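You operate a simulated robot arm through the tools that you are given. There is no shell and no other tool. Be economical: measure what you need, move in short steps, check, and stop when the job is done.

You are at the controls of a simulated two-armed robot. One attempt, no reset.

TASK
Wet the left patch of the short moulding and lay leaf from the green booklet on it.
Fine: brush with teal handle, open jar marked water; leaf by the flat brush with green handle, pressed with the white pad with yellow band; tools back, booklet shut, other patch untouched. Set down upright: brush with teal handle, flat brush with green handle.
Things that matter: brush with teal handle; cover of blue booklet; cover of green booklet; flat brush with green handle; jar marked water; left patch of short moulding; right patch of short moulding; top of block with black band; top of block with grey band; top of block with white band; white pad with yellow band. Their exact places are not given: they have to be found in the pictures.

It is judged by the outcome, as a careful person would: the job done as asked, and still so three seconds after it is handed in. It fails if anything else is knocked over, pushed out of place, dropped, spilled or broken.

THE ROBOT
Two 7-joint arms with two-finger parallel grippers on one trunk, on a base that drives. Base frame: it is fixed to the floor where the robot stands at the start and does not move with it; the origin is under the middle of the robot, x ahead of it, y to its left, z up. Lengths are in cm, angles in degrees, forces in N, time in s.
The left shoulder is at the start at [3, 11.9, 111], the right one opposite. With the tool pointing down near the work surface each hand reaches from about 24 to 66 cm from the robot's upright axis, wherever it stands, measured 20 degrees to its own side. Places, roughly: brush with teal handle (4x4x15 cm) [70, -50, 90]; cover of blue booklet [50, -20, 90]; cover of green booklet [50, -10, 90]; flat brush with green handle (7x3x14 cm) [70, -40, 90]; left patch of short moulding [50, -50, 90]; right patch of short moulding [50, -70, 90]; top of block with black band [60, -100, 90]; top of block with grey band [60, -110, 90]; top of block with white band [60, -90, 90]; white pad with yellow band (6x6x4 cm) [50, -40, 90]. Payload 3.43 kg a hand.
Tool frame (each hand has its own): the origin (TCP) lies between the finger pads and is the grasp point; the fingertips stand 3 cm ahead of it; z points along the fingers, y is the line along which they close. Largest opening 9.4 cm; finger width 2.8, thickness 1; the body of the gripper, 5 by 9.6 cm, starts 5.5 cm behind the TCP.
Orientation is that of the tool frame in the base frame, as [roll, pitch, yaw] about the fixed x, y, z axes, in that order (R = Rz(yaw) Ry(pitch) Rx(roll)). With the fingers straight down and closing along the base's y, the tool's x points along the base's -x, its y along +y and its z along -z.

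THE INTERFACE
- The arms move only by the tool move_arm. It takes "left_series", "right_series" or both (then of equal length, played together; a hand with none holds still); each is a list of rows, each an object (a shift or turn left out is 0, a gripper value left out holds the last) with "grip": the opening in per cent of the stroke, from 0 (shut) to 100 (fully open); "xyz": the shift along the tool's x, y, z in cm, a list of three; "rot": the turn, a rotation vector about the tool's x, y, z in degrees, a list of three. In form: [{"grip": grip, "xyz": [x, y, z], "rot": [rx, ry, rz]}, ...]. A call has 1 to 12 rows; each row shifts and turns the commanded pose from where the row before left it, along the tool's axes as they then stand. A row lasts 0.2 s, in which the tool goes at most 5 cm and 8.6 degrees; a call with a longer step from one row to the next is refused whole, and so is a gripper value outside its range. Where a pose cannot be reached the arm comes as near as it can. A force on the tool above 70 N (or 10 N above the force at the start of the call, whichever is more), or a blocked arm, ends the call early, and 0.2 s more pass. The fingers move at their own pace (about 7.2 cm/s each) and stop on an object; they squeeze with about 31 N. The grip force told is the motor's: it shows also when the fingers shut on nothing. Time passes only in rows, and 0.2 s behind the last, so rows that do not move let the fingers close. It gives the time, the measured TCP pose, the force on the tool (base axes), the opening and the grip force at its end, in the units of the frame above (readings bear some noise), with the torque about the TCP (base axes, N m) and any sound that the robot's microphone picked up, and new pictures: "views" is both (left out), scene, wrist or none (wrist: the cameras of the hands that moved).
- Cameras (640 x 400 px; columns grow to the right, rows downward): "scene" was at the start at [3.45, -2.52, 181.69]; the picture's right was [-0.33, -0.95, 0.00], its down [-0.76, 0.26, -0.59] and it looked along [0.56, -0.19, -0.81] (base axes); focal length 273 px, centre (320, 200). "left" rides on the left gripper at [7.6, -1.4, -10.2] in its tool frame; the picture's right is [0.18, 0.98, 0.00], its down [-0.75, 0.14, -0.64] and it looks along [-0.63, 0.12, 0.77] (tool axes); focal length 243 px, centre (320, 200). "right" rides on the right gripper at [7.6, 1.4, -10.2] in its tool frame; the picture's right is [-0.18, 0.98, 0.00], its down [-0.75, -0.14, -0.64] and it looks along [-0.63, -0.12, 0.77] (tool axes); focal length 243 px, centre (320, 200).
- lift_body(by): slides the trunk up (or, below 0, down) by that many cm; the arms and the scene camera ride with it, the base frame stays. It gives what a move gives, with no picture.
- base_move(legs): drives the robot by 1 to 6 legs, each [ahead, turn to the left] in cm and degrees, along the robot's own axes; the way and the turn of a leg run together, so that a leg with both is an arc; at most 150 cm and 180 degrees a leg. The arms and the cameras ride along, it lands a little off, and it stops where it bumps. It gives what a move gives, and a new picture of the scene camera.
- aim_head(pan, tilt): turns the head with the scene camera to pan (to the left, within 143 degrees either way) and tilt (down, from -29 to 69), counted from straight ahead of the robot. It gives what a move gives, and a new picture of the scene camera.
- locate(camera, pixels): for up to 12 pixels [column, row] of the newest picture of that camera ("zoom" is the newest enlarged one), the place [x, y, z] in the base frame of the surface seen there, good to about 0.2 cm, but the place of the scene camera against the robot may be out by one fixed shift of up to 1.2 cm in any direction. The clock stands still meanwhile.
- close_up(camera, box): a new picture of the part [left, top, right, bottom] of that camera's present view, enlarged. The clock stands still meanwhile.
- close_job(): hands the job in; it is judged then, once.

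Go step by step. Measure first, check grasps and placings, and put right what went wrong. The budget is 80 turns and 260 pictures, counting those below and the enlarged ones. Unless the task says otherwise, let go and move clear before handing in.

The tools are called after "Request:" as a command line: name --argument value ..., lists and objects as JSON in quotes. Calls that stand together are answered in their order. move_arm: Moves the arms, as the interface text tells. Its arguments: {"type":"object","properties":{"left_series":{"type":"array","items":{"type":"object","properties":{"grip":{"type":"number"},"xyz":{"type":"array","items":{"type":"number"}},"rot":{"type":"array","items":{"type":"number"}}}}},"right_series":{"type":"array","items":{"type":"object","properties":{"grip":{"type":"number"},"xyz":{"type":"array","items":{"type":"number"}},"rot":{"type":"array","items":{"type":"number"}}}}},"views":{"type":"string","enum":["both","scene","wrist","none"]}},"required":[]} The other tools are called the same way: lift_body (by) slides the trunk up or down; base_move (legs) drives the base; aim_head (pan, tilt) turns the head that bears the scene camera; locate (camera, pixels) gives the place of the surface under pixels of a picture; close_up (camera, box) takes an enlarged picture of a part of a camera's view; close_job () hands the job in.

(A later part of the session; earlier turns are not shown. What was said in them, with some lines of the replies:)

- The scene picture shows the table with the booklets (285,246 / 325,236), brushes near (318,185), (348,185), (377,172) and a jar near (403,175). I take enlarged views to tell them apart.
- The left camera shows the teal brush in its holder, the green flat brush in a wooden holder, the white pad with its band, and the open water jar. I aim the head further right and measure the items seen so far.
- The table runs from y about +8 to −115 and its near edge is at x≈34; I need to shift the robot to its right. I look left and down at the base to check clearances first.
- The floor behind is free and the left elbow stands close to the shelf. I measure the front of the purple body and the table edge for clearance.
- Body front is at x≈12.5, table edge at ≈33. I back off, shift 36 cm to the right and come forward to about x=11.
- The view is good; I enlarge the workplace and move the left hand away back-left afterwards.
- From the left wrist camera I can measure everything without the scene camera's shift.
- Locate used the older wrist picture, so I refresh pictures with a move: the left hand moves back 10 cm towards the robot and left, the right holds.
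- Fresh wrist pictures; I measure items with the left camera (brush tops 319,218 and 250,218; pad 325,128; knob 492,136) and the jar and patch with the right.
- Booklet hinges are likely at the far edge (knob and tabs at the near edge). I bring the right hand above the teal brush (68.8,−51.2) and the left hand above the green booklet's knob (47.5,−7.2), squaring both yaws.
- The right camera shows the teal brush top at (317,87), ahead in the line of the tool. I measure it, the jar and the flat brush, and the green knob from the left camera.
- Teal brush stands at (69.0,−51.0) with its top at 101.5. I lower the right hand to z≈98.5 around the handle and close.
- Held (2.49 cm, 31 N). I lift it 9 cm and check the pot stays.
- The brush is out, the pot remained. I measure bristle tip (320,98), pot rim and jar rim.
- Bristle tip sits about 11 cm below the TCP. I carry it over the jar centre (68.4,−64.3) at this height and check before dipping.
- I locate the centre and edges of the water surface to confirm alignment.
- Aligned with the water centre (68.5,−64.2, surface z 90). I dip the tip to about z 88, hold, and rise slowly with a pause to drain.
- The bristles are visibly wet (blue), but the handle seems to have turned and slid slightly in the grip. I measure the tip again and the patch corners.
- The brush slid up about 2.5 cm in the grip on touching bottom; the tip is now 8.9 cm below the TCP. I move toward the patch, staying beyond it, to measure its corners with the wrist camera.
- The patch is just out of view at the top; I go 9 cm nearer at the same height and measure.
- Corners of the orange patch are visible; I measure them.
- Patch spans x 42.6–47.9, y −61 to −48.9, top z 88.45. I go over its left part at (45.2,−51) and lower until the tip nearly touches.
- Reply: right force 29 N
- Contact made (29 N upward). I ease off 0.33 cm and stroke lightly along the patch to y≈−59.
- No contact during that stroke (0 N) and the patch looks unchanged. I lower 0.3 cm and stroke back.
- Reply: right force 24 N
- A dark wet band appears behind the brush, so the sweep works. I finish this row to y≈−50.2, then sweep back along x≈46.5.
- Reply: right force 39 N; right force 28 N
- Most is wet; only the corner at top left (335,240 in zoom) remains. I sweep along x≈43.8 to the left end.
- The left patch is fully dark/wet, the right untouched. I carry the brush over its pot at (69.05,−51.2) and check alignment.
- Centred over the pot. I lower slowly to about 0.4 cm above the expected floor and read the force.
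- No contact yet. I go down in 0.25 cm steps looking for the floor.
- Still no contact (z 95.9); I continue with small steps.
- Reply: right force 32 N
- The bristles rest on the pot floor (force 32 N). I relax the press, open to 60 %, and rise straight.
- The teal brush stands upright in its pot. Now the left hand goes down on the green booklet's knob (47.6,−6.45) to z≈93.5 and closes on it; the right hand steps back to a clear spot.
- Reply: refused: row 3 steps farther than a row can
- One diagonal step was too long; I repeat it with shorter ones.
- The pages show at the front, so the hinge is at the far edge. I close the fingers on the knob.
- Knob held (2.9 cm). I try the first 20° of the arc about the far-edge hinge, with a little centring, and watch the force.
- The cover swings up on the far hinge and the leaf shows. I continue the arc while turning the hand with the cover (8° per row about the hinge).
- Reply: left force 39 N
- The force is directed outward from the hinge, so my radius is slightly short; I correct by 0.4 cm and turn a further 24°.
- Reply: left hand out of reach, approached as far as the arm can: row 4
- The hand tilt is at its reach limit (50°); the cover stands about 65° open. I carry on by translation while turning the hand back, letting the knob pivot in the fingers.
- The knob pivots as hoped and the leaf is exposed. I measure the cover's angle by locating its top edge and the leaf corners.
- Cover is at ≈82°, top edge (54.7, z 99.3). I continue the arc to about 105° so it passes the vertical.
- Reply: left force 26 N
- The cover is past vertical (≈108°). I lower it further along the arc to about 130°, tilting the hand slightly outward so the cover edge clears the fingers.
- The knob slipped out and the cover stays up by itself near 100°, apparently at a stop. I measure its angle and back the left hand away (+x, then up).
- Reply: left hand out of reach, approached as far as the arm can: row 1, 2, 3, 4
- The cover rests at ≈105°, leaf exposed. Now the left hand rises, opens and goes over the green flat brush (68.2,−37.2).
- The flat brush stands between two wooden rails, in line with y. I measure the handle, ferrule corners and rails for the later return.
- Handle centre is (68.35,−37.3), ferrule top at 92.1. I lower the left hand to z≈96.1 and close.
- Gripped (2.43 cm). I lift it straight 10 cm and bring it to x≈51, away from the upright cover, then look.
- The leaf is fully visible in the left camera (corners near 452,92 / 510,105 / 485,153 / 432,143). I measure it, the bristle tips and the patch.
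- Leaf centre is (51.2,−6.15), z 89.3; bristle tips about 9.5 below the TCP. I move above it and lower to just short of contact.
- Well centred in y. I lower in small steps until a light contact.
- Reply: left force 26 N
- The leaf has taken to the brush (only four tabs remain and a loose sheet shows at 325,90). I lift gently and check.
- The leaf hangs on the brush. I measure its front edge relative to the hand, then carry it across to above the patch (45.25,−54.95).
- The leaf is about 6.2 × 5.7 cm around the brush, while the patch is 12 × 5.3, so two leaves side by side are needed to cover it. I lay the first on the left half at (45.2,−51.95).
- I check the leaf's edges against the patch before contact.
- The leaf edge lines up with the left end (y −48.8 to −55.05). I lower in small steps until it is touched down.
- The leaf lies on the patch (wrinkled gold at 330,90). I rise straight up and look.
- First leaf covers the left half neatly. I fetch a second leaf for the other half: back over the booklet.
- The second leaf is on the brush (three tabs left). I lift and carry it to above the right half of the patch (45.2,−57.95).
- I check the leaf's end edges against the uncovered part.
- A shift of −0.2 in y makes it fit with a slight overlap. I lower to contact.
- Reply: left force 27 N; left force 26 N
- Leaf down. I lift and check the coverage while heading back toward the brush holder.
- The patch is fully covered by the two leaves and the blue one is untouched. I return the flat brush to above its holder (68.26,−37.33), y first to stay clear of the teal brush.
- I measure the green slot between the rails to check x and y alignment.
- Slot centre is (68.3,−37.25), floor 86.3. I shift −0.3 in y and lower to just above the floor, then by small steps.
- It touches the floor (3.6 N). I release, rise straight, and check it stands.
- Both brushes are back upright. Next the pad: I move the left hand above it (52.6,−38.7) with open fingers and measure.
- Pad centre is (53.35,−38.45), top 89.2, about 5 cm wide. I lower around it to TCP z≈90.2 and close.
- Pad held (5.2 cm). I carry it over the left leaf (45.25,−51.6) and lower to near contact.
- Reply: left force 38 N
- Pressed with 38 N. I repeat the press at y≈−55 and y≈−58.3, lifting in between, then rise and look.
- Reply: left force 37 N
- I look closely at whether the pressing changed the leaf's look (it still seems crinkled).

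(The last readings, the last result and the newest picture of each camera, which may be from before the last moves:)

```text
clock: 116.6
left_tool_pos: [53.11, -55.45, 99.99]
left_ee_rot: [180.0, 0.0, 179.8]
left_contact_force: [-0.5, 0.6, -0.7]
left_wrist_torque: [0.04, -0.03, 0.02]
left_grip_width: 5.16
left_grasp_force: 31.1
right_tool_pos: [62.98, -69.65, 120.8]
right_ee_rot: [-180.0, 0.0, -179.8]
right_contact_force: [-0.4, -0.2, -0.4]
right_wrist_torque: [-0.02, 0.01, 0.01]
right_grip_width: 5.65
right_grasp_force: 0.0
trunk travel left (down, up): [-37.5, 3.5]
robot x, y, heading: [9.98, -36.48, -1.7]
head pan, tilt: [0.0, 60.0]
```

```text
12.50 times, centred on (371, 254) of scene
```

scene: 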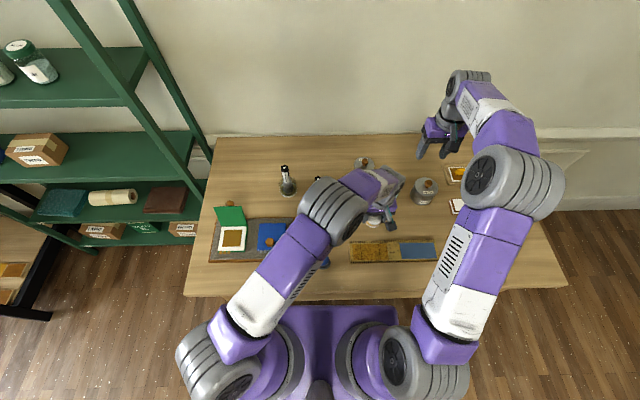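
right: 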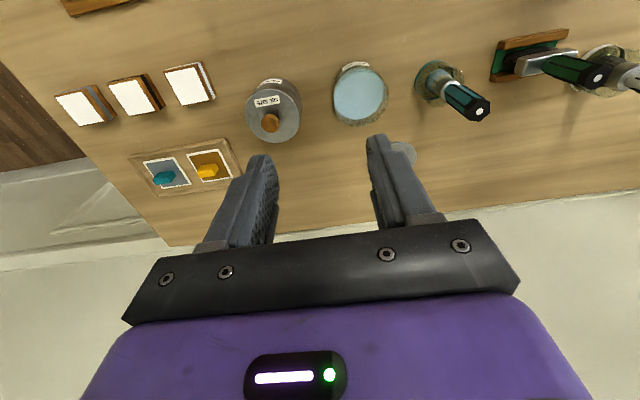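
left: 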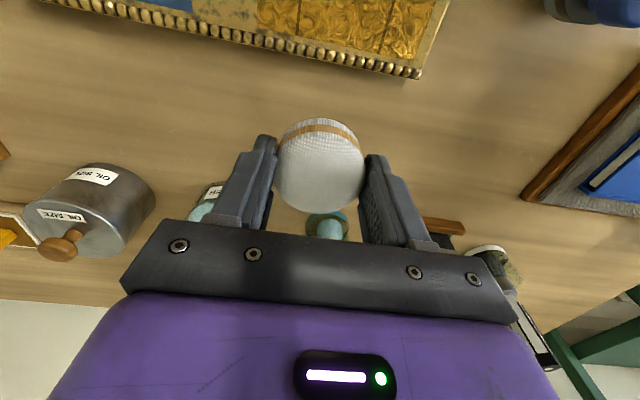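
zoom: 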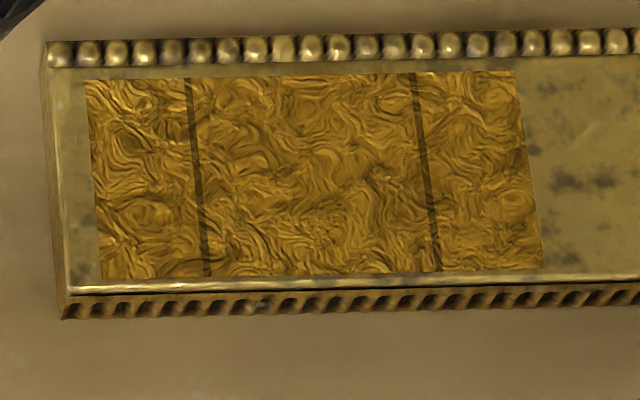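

The leaf still looks crinkled, so dabbing alone may not lay it flat; wetting too only worked with a moving contact. I go back and stroke the pad lightly along the leaves.

Request:
move_arm --left_series '[{"xyz": [4, 1.8, 0]}, {"xyz": [3.9, 1.8, 0]}, {}, {"xyz": [0, 0, 4]}, {"xyz": [0, 0, 3]}, {"xyz": [0, 0, 0.55]}, {}]' --views "none"

Request:
move_arm --left_series '[{"xyz": [0, 0, 0.15]}, {"xyz": [0, -1.1, 0]}, {"xyz": [0, -1.1, 0]}, {"xyz": [0, -1.1, 0]}, {}]' --views "wrist"

Request:
close_up --camera "left" --box '[220, 60, 460, 180]'

```text
clock: 118.2
left_tool_pos: [45.16, -51.84, 92.66]
left_ee_rot: [-179.9, 0.0, 179.9]
left_contact_force: [-0.4, 0.0, -0.5]
left_wrist_torque: [0.0, 0.01, 0.0]
left_grip_width: 5.23
left_grasp_force: 31.0
right_tool_pos: [63.1, -69.56, 120.75]
right_ee_rot: [-180.0, 0.0, -179.9]
right_contact_force: [0.5, 1.2, 0.2]
right_wrist_torque: [0.01, 0.01, -0.01]
right_grip_width: 5.63
right_grasp_force: 0.0
trunk travel left (down, up): [-37.5, 3.5]
robot x, y, heading: [9.97, -36.44, -1.5]
head pan, tilt: [0.0, 60.0]
```

```text
clock: 119.4
left_tool_pos: [45.27, -55.29, 92.52]
left_ee_rot: [-179.9, -0.1, 179.9]
left_contact_force: [0.0, -0.6, 0.9]
left_wrist_torque: [-0.04, -0.06, -0.02]
left_grip_width: 5.21
left_grasp_force: 30.7
right_tool_pos: [63.01, -69.58, 120.82]
right_ee_rot: [180.0, 0.0, -179.9]
right_contact_force: [-0.1, -0.1, 0.1]
right_wrist_torque: [0.0, 0.01, 0.01]
right_grip_width: 5.65
right_grasp_force: 0.0
trunk travel left (down, up): [-37.5, 3.5]
robot x, y, heading: [9.91, -36.53, -1.5]
head pan, tilt: [0.0, 60.0]
```

left: 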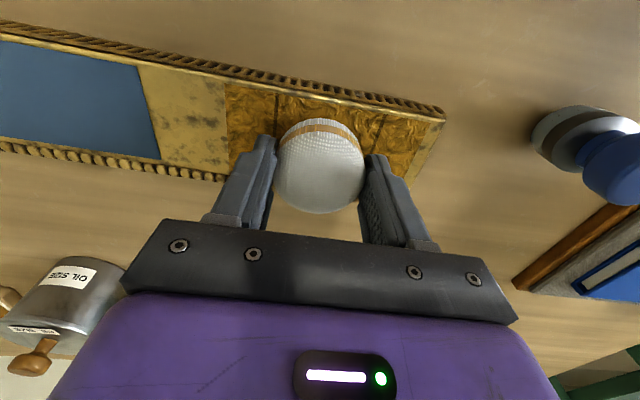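

```text
2.67 times, centred on (340, 120) of left
```

zoom: 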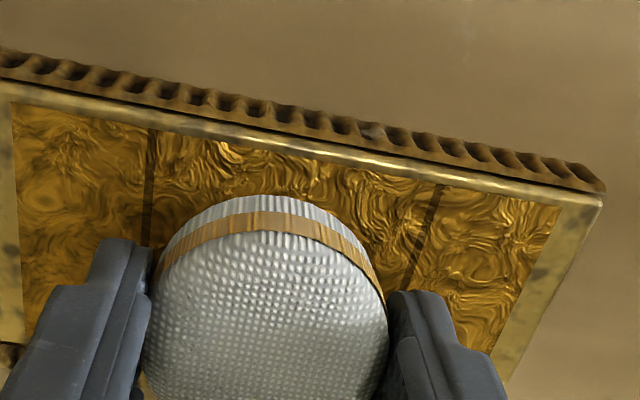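

Contact was only 1 N. I press about 15 N more and stroke back toward the left end.

Request:
move_arm --left_series '[{"xyz": [0, 0, 0.25]}, {"xyz": [0, -1.0, 0]}, {"xyz": [0, -1.0, 0]}, {"xyz": [0, -1.0, 0]}, {"xyz": [0, 1.1, 0]}, {"xyz": [0, 1.1, 0]}, {"xyz": [0, 1.1, 0]}, {}]' --views "wrist"

Request:
close_up --camera "left" --box '[180, 50, 460, 190]'

```text
clock: 121.2
left_tool_pos: [45.26, -55.07, 92.45]
left_ee_rot: [-179.7, 0.2, 179.9]
left_contact_force: [-1.9, -13.7, 26.5]
left_wrist_torque: [-0.41, 0.12, -0.03]
left_grip_width: 5.21
left_grasp_force: 31.3
right_tool_pos: [62.89, -69.61, 120.83]
right_ee_rot: [-180.0, 0.2, -179.9]
right_contact_force: [-0.9, -0.2, 0.4]
right_wrist_torque: [0.02, 0.0, -0.01]
right_grip_width: 5.64
right_grasp_force: 0.0
trunk travel left (down, up): [-37.5, 3.5]
robot x, y, heading: [9.83, -36.46, -1.5]
head pan, tilt: [0.0, 60.0]
```

left: 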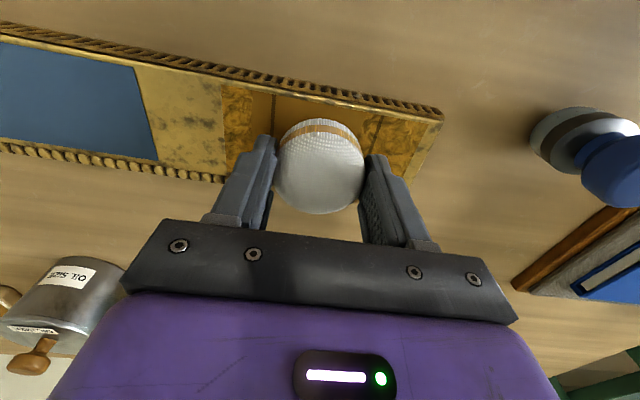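

```text
2.29 times, centred on (320, 120) of left
```

zoom: 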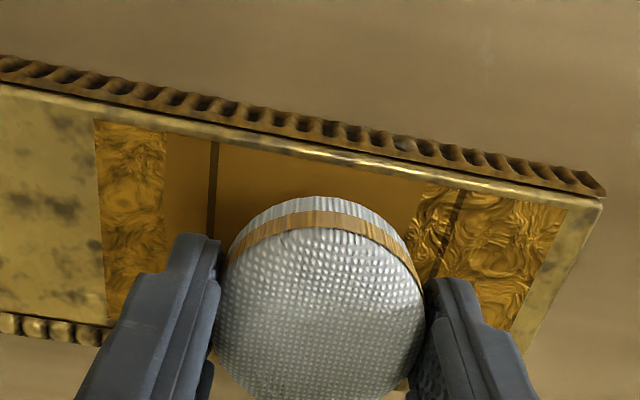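

The stroked part turned smooth — that is the way. I stroke on to the left end (y≈−51) and then to the right end (y≈−59).

Request:
move_arm --left_series '[{"xyz": [0.25, 1.1, -0.05]}, {"xyz": [0, 1.1, 0]}, {"xyz": [0, 1.1, 0]}, {"xyz": [0, 0.8, 0]}, {"xyz": [-0.5, 0, 0]}, {"xyz": [0, -1.2, 0]}, {"xyz": [0, -1.2, 0]}, {"xyz": [0, -1.2, 0]}, {"xyz": [0, -1.2, 0]}, {"xyz": [0, -1.2, 0]}, {"xyz": [0, -1.2, 0]}, {"xyz": [0, -1.1, 0]}]' --views "none"

Request:
move_arm --left_series '[{"xyz": [0.5, 0, 0]}, {"xyz": [0, 1, 0]}, {}, {"xyz": [0, 0, -2]}, {"xyz": [0, 0, -4]}, {"xyz": [-4, 1, -2]}, {"xyz": [-4, 2, 0]}, {}]'

Request:
close_up --camera "scene" --box '[340, 230, 410, 275]'

```text
clock: 123.8
left_tool_pos: [45.58, -58.94, 92.38]
left_ee_rot: [-179.9, 0.1, 179.9]
left_contact_force: [0.5, 8.5, 22.1]
left_wrist_torque: [0.42, -0.15, 0.03]
left_grip_width: 5.16
left_grasp_force: 30.8
right_tool_pos: [62.99, -69.34, 120.88]
right_ee_rot: [-180.0, 0.1, -179.9]
right_contact_force: [-0.1, -0.6, -0.1]
right_wrist_torque: [0.0, 0.03, 0.01]
right_grip_width: 5.63
right_grasp_force: 0.0
trunk travel left (down, up): [-37.5, 3.5]
robot x, y, heading: [10.04, -36.25, -1.5]
head pan, tilt: [0.0, 60.0]
```

```text
clock: 125.6
left_tool_pos: [52.99, -54.96, 100.54]
left_ee_rot: [-180.0, 0.0, 179.9]
left_contact_force: [-0.4, 0.2, 0.1]
left_wrist_torque: [0.01, 0.0, 0.01]
left_grip_width: 5.21
left_grasp_force: 30.8
right_tool_pos: [62.87, -69.65, 120.89]
right_ee_rot: [-179.9, 0.0, -179.9]
right_contact_force: [-0.3, 0.2, 0.1]
right_wrist_torque: [0.04, 0.01, 0.01]
right_grip_width: 5.64
right_grasp_force: 0.1
trunk travel left (down, up): [-37.5, 3.5]
robot x, y, heading: [10.0, -36.53, -1.3]
head pan, tilt: [0.0, 60.0]
```

scene: 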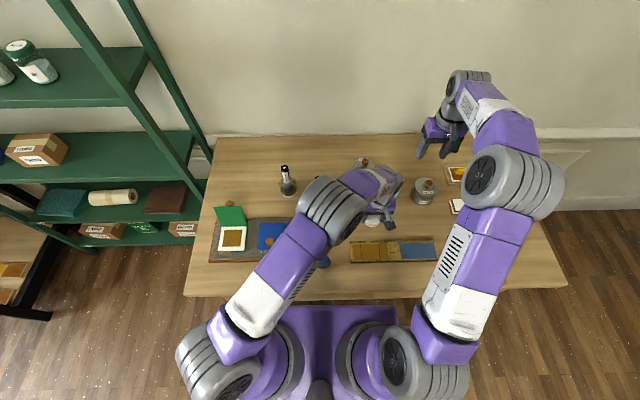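
left: 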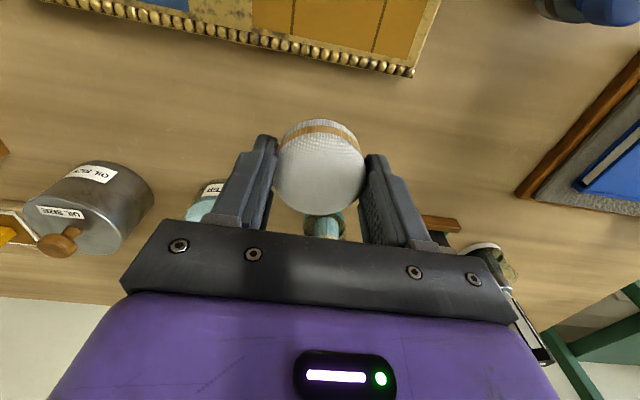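

```text
8.89 times, centred on (375, 252) of scene
```

zoom: 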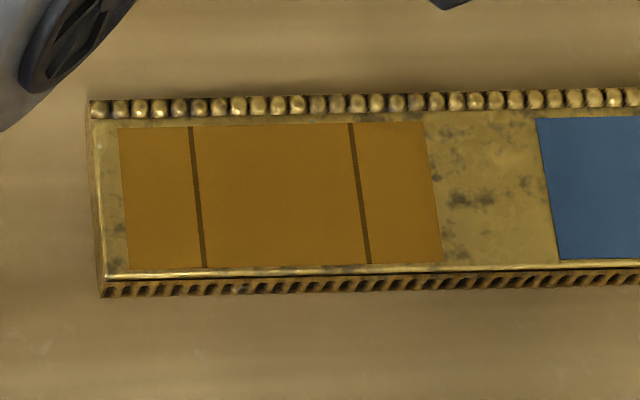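

The leaf is smooth everywhere; two thin dark lines remain. I look at them closely before putting the pad back.

Request:
close_up --camera "left" --box '[240, 0, 440, 80]'

Request:
locate --camera "left" --pixels '[[293, 20], [379, 38], [335, 20]]'

```text
3.20 times, centred on (340, 40) of left
```

zoom: 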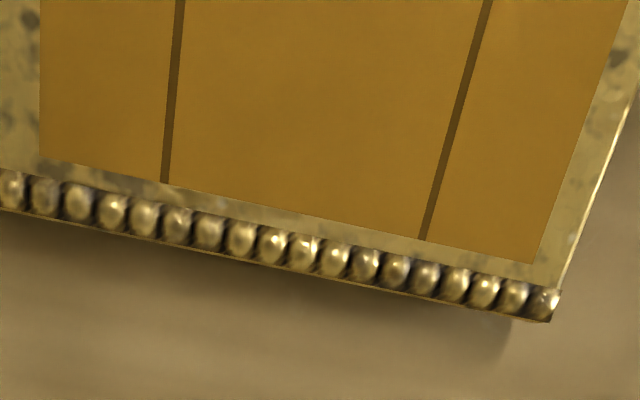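

```text
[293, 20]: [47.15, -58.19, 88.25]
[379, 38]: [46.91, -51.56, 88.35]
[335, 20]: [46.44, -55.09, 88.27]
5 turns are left
```

Only 5 turns are left, so I work in long series now: the lines are just marks in each leaf's middle and the leaf is fully smooth. I put the pad back at (53.45,−38.35), release, and go over to straddle the raised cover's knob at (61.5,−6.4,98).

Request:
move_arm --left_series '[{"xyz": [-0.12, 4.15, 0]}, {"xyz": [-0.12, 4.15, 0]}, {"xyz": [-0.11, 4.15, 0]}, {"xyz": [-0.11, 4.15, 0]}, {"xyz": [0, 0, 4.5]}, {"xyz": [0, 0, 4.5]}, {"xyz": [0, 0, 1.3]}, {}, {"grip": 100}, {}, {}, {"xyz": [0, 0, -4]}]' --views "none"

Request:
move_arm --left_series '[{"xyz": [0, 0, -4.5]}, {"xyz": [0, 0, -4.5]}, {"xyz": [0, 0, -4.5], "grip": 65}, {"xyz": [-1.15, 4.564, 0]}, {"xyz": [-1.15, 4.564, 0]}, {"xyz": [-1.15, 4.564, 0]}, {"xyz": [-1.15, 4.564, 0]}, {"xyz": [-1.15, 4.564, 0]}, {"xyz": [-1.15, 4.564, 0]}, {"xyz": [-1.15, 4.564, 0]}, {"xyz": [0, 0, 4.8]}, {"xyz": [0, 0, 4.6]}]' --views "both"

```text
clock: 128.2
left_tool_pos: [53.27, -38.32, 93.8]
left_ee_rot: [-179.9, 0.0, 179.8]
left_contact_force: [0.6, -0.1, -0.9]
left_wrist_torque: [-0.02, -0.03, -0.01]
left_grip_width: 9.4
left_grasp_force: 0.0
right_tool_pos: [62.95, -69.67, 121.0]
right_ee_rot: [179.9, 0.1, -179.9]
right_contact_force: [-0.1, 0.1, 0.1]
right_wrist_torque: [0.02, -0.02, 0.01]
right_grip_width: 5.65
right_grasp_force: 0.0
trunk travel left (down, up): [-37.5, 3.5]
robot x, y, heading: [9.8, -36.66, -1.4]
head pan, tilt: [0.0, 60.0]
```

```text
clock: 130.8
left_tool_pos: [61.41, -6.37, 98.24]
left_ee_rot: [179.9, 0.1, -180.0]
left_contact_force: [0.9, 0.1, 0.2]
left_wrist_torque: [0.0, -0.02, -0.01]
left_grip_width: 6.12
left_grasp_force: 0.1
right_tool_pos: [63.19, -69.57, 120.77]
right_ee_rot: [-180.0, 0.0, -179.9]
right_contact_force: [-0.3, 0.3, -0.1]
right_wrist_torque: [-0.01, 0.0, 0.03]
right_grip_width: 5.64
right_grasp_force: 0.1
trunk travel left (down, up): [-37.5, 3.5]
robot x, y, heading: [9.96, -36.52, -1.6]
head pan, tilt: [0.0, 60.0]
4 turns are left
```

scene: 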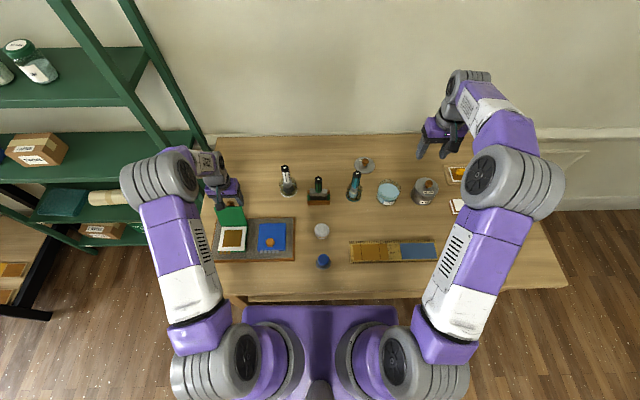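
left: 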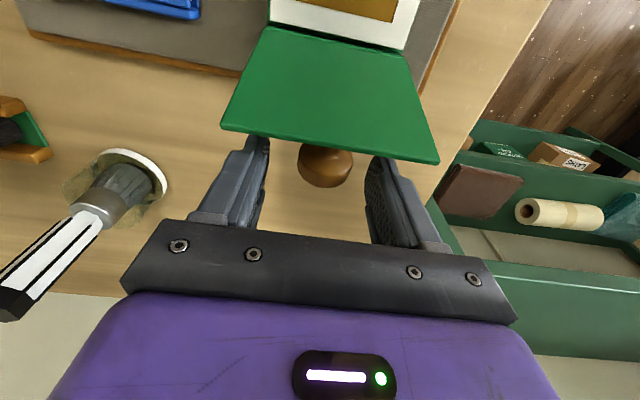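

The pad stands back in place (scene 322,231) and the fingers straddle the knob (326,165). I grip it and swing the cover back to about 45°.

Request:
move_arm --left_series '[{"grip": 0}, {}, {}, {}, {"xyz": [1.3, 0, -0.65]}, {"xyz": [1.55, 0, -0.6]}, {"xyz": [1.6, 0, -0.25]}, {"xyz": [1.65, 0, 0.05]}, {"xyz": [1.6, 0, 0.2]}, {"xyz": [1.5, 0, 0.6]}, {}]' --views "both"

```text
clock: 133.2
left_tool_pos: [52.59, -6.32, 98.82]
left_ee_rot: [180.0, 0.3, 179.9]
left_contact_force: [13.2, 1.9, 7.6]
left_wrist_torque: [0.03, -1.48, 0.0]
left_grip_width: 2.92
left_grasp_force: 44.2
right_tool_pos: [63.11, -69.7, 120.71]
right_ee_rot: [180.0, 0.0, -179.9]
right_contact_force: [0.2, -1.0, -1.1]
right_wrist_torque: [0.02, -0.05, 0.01]
right_grip_width: 5.62
right_grasp_force: 0.1
trunk travel left (down, up): [-37.5, 3.5]
robot x, y, heading: [9.79, -36.3, -1.6]
head pan, tilt: [0.0, 60.0]
3 turns are left
```

scene: 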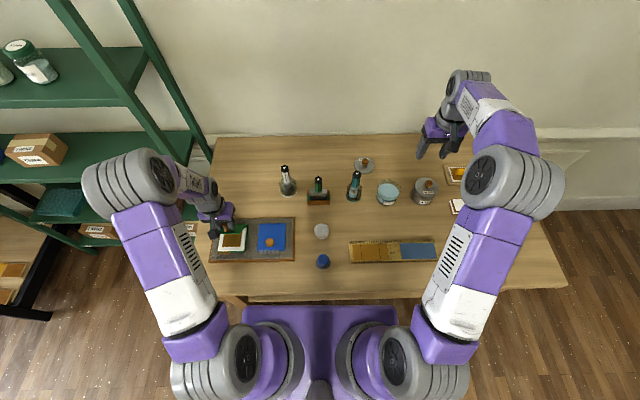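
left: 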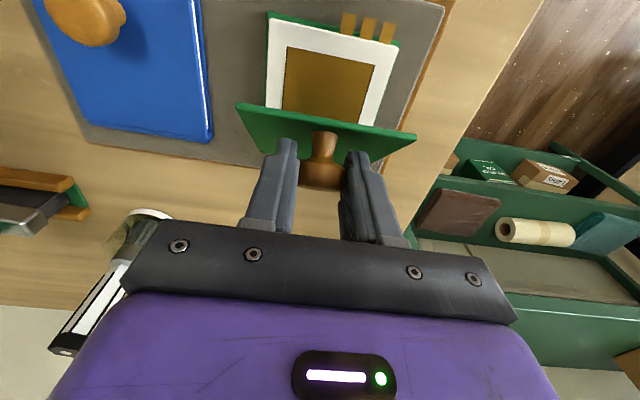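

The cover follows well, now at about 50°. I complete the arc down to shut, release, rise clear and look at everything.

Request:
move_arm --left_series '[{"xyz": [1.5, 0, 0.8]}, {"xyz": [1.2, 0, 1.0]}, {"xyz": [1.0, 0, 1.25]}, {"xyz": [0.85, 0, 1.35]}, {"xyz": [0.25, 0, 0.7]}, {"xyz": [0, 0, 0.15]}, {}, {"grip": 65}, {}, {}, {}]' --views "wrist"

Request:
move_arm --left_series '[{"xyz": [0, 0, -3]}, {"xyz": [0, 0, -4.5]}, {"xyz": [0, 0, -4.5]}, {"xyz": [0, 0, -4.5]}, {"xyz": [0, 0, -4]}, {}]' --views "both"

Request:
close_up --camera "left" --box '[150, 0, 450, 180]'

Request:
close_up --camera "scene" --box '[270, 150, 450, 280]'

```text
clock: 135.6
left_tool_pos: [47.6, -6.5, 93.48]
left_ee_rot: [-179.9, 0.1, 179.9]
left_contact_force: [-0.9, -0.2, -0.1]
left_wrist_torque: [0.03, 0.0, -0.02]
left_grip_width: 6.12
left_grasp_force: 0.1
right_tool_pos: [63.14, -69.46, 120.73]
right_ee_rot: [180.0, 0.0, -179.8]
right_contact_force: [0.7, 0.7, 0.5]
right_wrist_torque: [0.04, 0.02, 0.02]
right_grip_width: 5.63
right_grasp_force: 0.1
trunk travel left (down, up): [-37.5, 3.5]
robot x, y, heading: [9.63, -36.43, -1.5]
head pan, tilt: [0.0, 60.0]
```

left: 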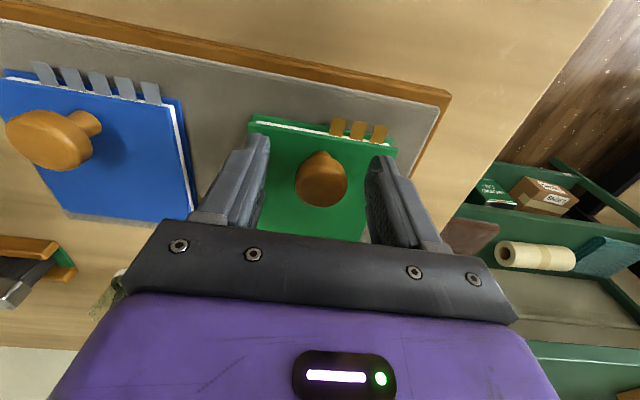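

```text
clock: 137.0
left_tool_pos: [47.77, -6.48, 114.19]
left_ee_rot: [179.9, 0.0, 179.9]
left_contact_force: [-0.3, 0.5, 0.7]
left_wrist_torque: [0.03, -0.01, -0.02]
left_grip_width: 6.1
left_grasp_force: 0.1
right_tool_pos: [63.16, -69.59, 120.85]
right_ee_rot: [180.0, 0.1, -180.0]
right_contact_force: [-0.5, -0.4, -0.3]
right_wrist_torque: [0.04, 0.04, -0.02]
right_grip_width: 5.63
right_grasp_force: 0.1
trunk travel left (down, up): [-37.5, 3.5]
robot x, y, heading: [9.89, -36.73, -1.7]
head pan, tilt: [0.0, 60.0]
```

scene: 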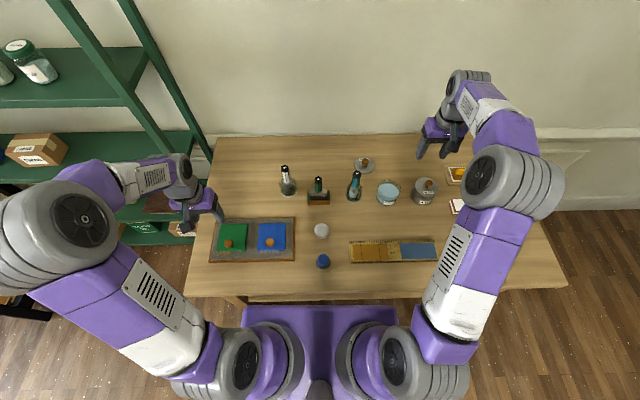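
left: 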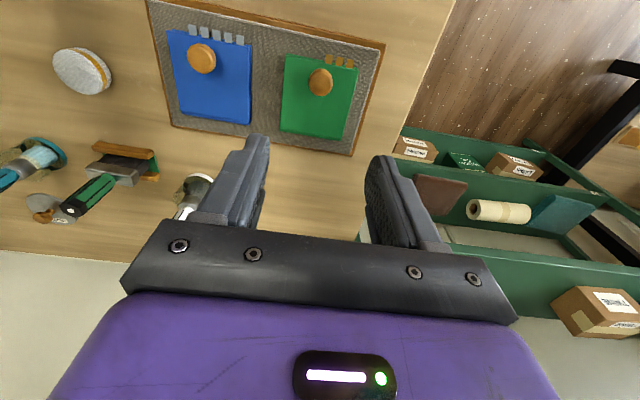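

```text
2.13 times, centred on (300, 90) of left
```

zoom: 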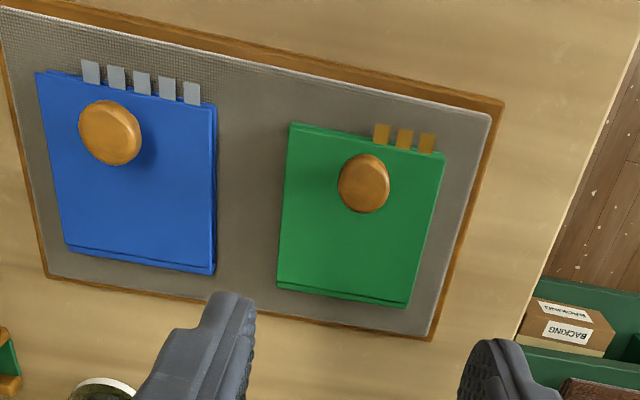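

```text
3.08 times, centred on (360, 215) of scene
2 turns are left
```

zoom: 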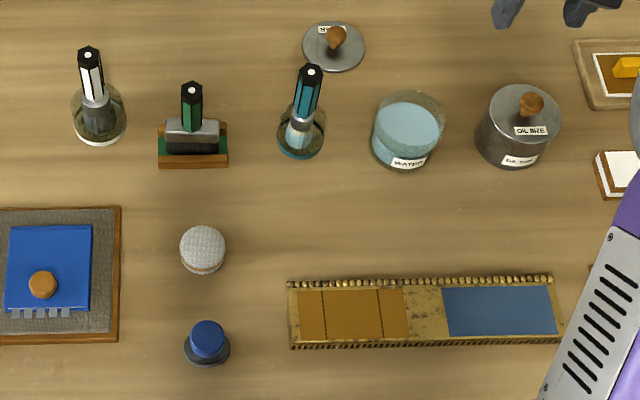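

The pictures show the green booklet shut, both brushes upright in their holders, the pad back in place, the left patch covered with smooth leaf and the right patch untouched. Both hands are empty and clear, so I hand the job in.

Request:
close_job

```text
The job is handed in.
```

I wet the left patch of the short moulding, covered it with leaf from the green booklet, pressed the leaf smooth with the pad, and handed the job in.

- **Leaves:** I used two leaves side by side, because one is about 6 cm wide and the patch is about 12 cm. That leaves three tabs showing in the green booklet.
- **Marks:** a thin dark line remains down the middle of each leaf after pressing. I took these to be marks in the leaf, not gaps, but could not confirm it.
- **Put back:** in the last pictures both brushes stand upright in their holders, the pad is back in its place and the green booklet is shut. The right patch is untouched and nothing is knocked over or spilled.
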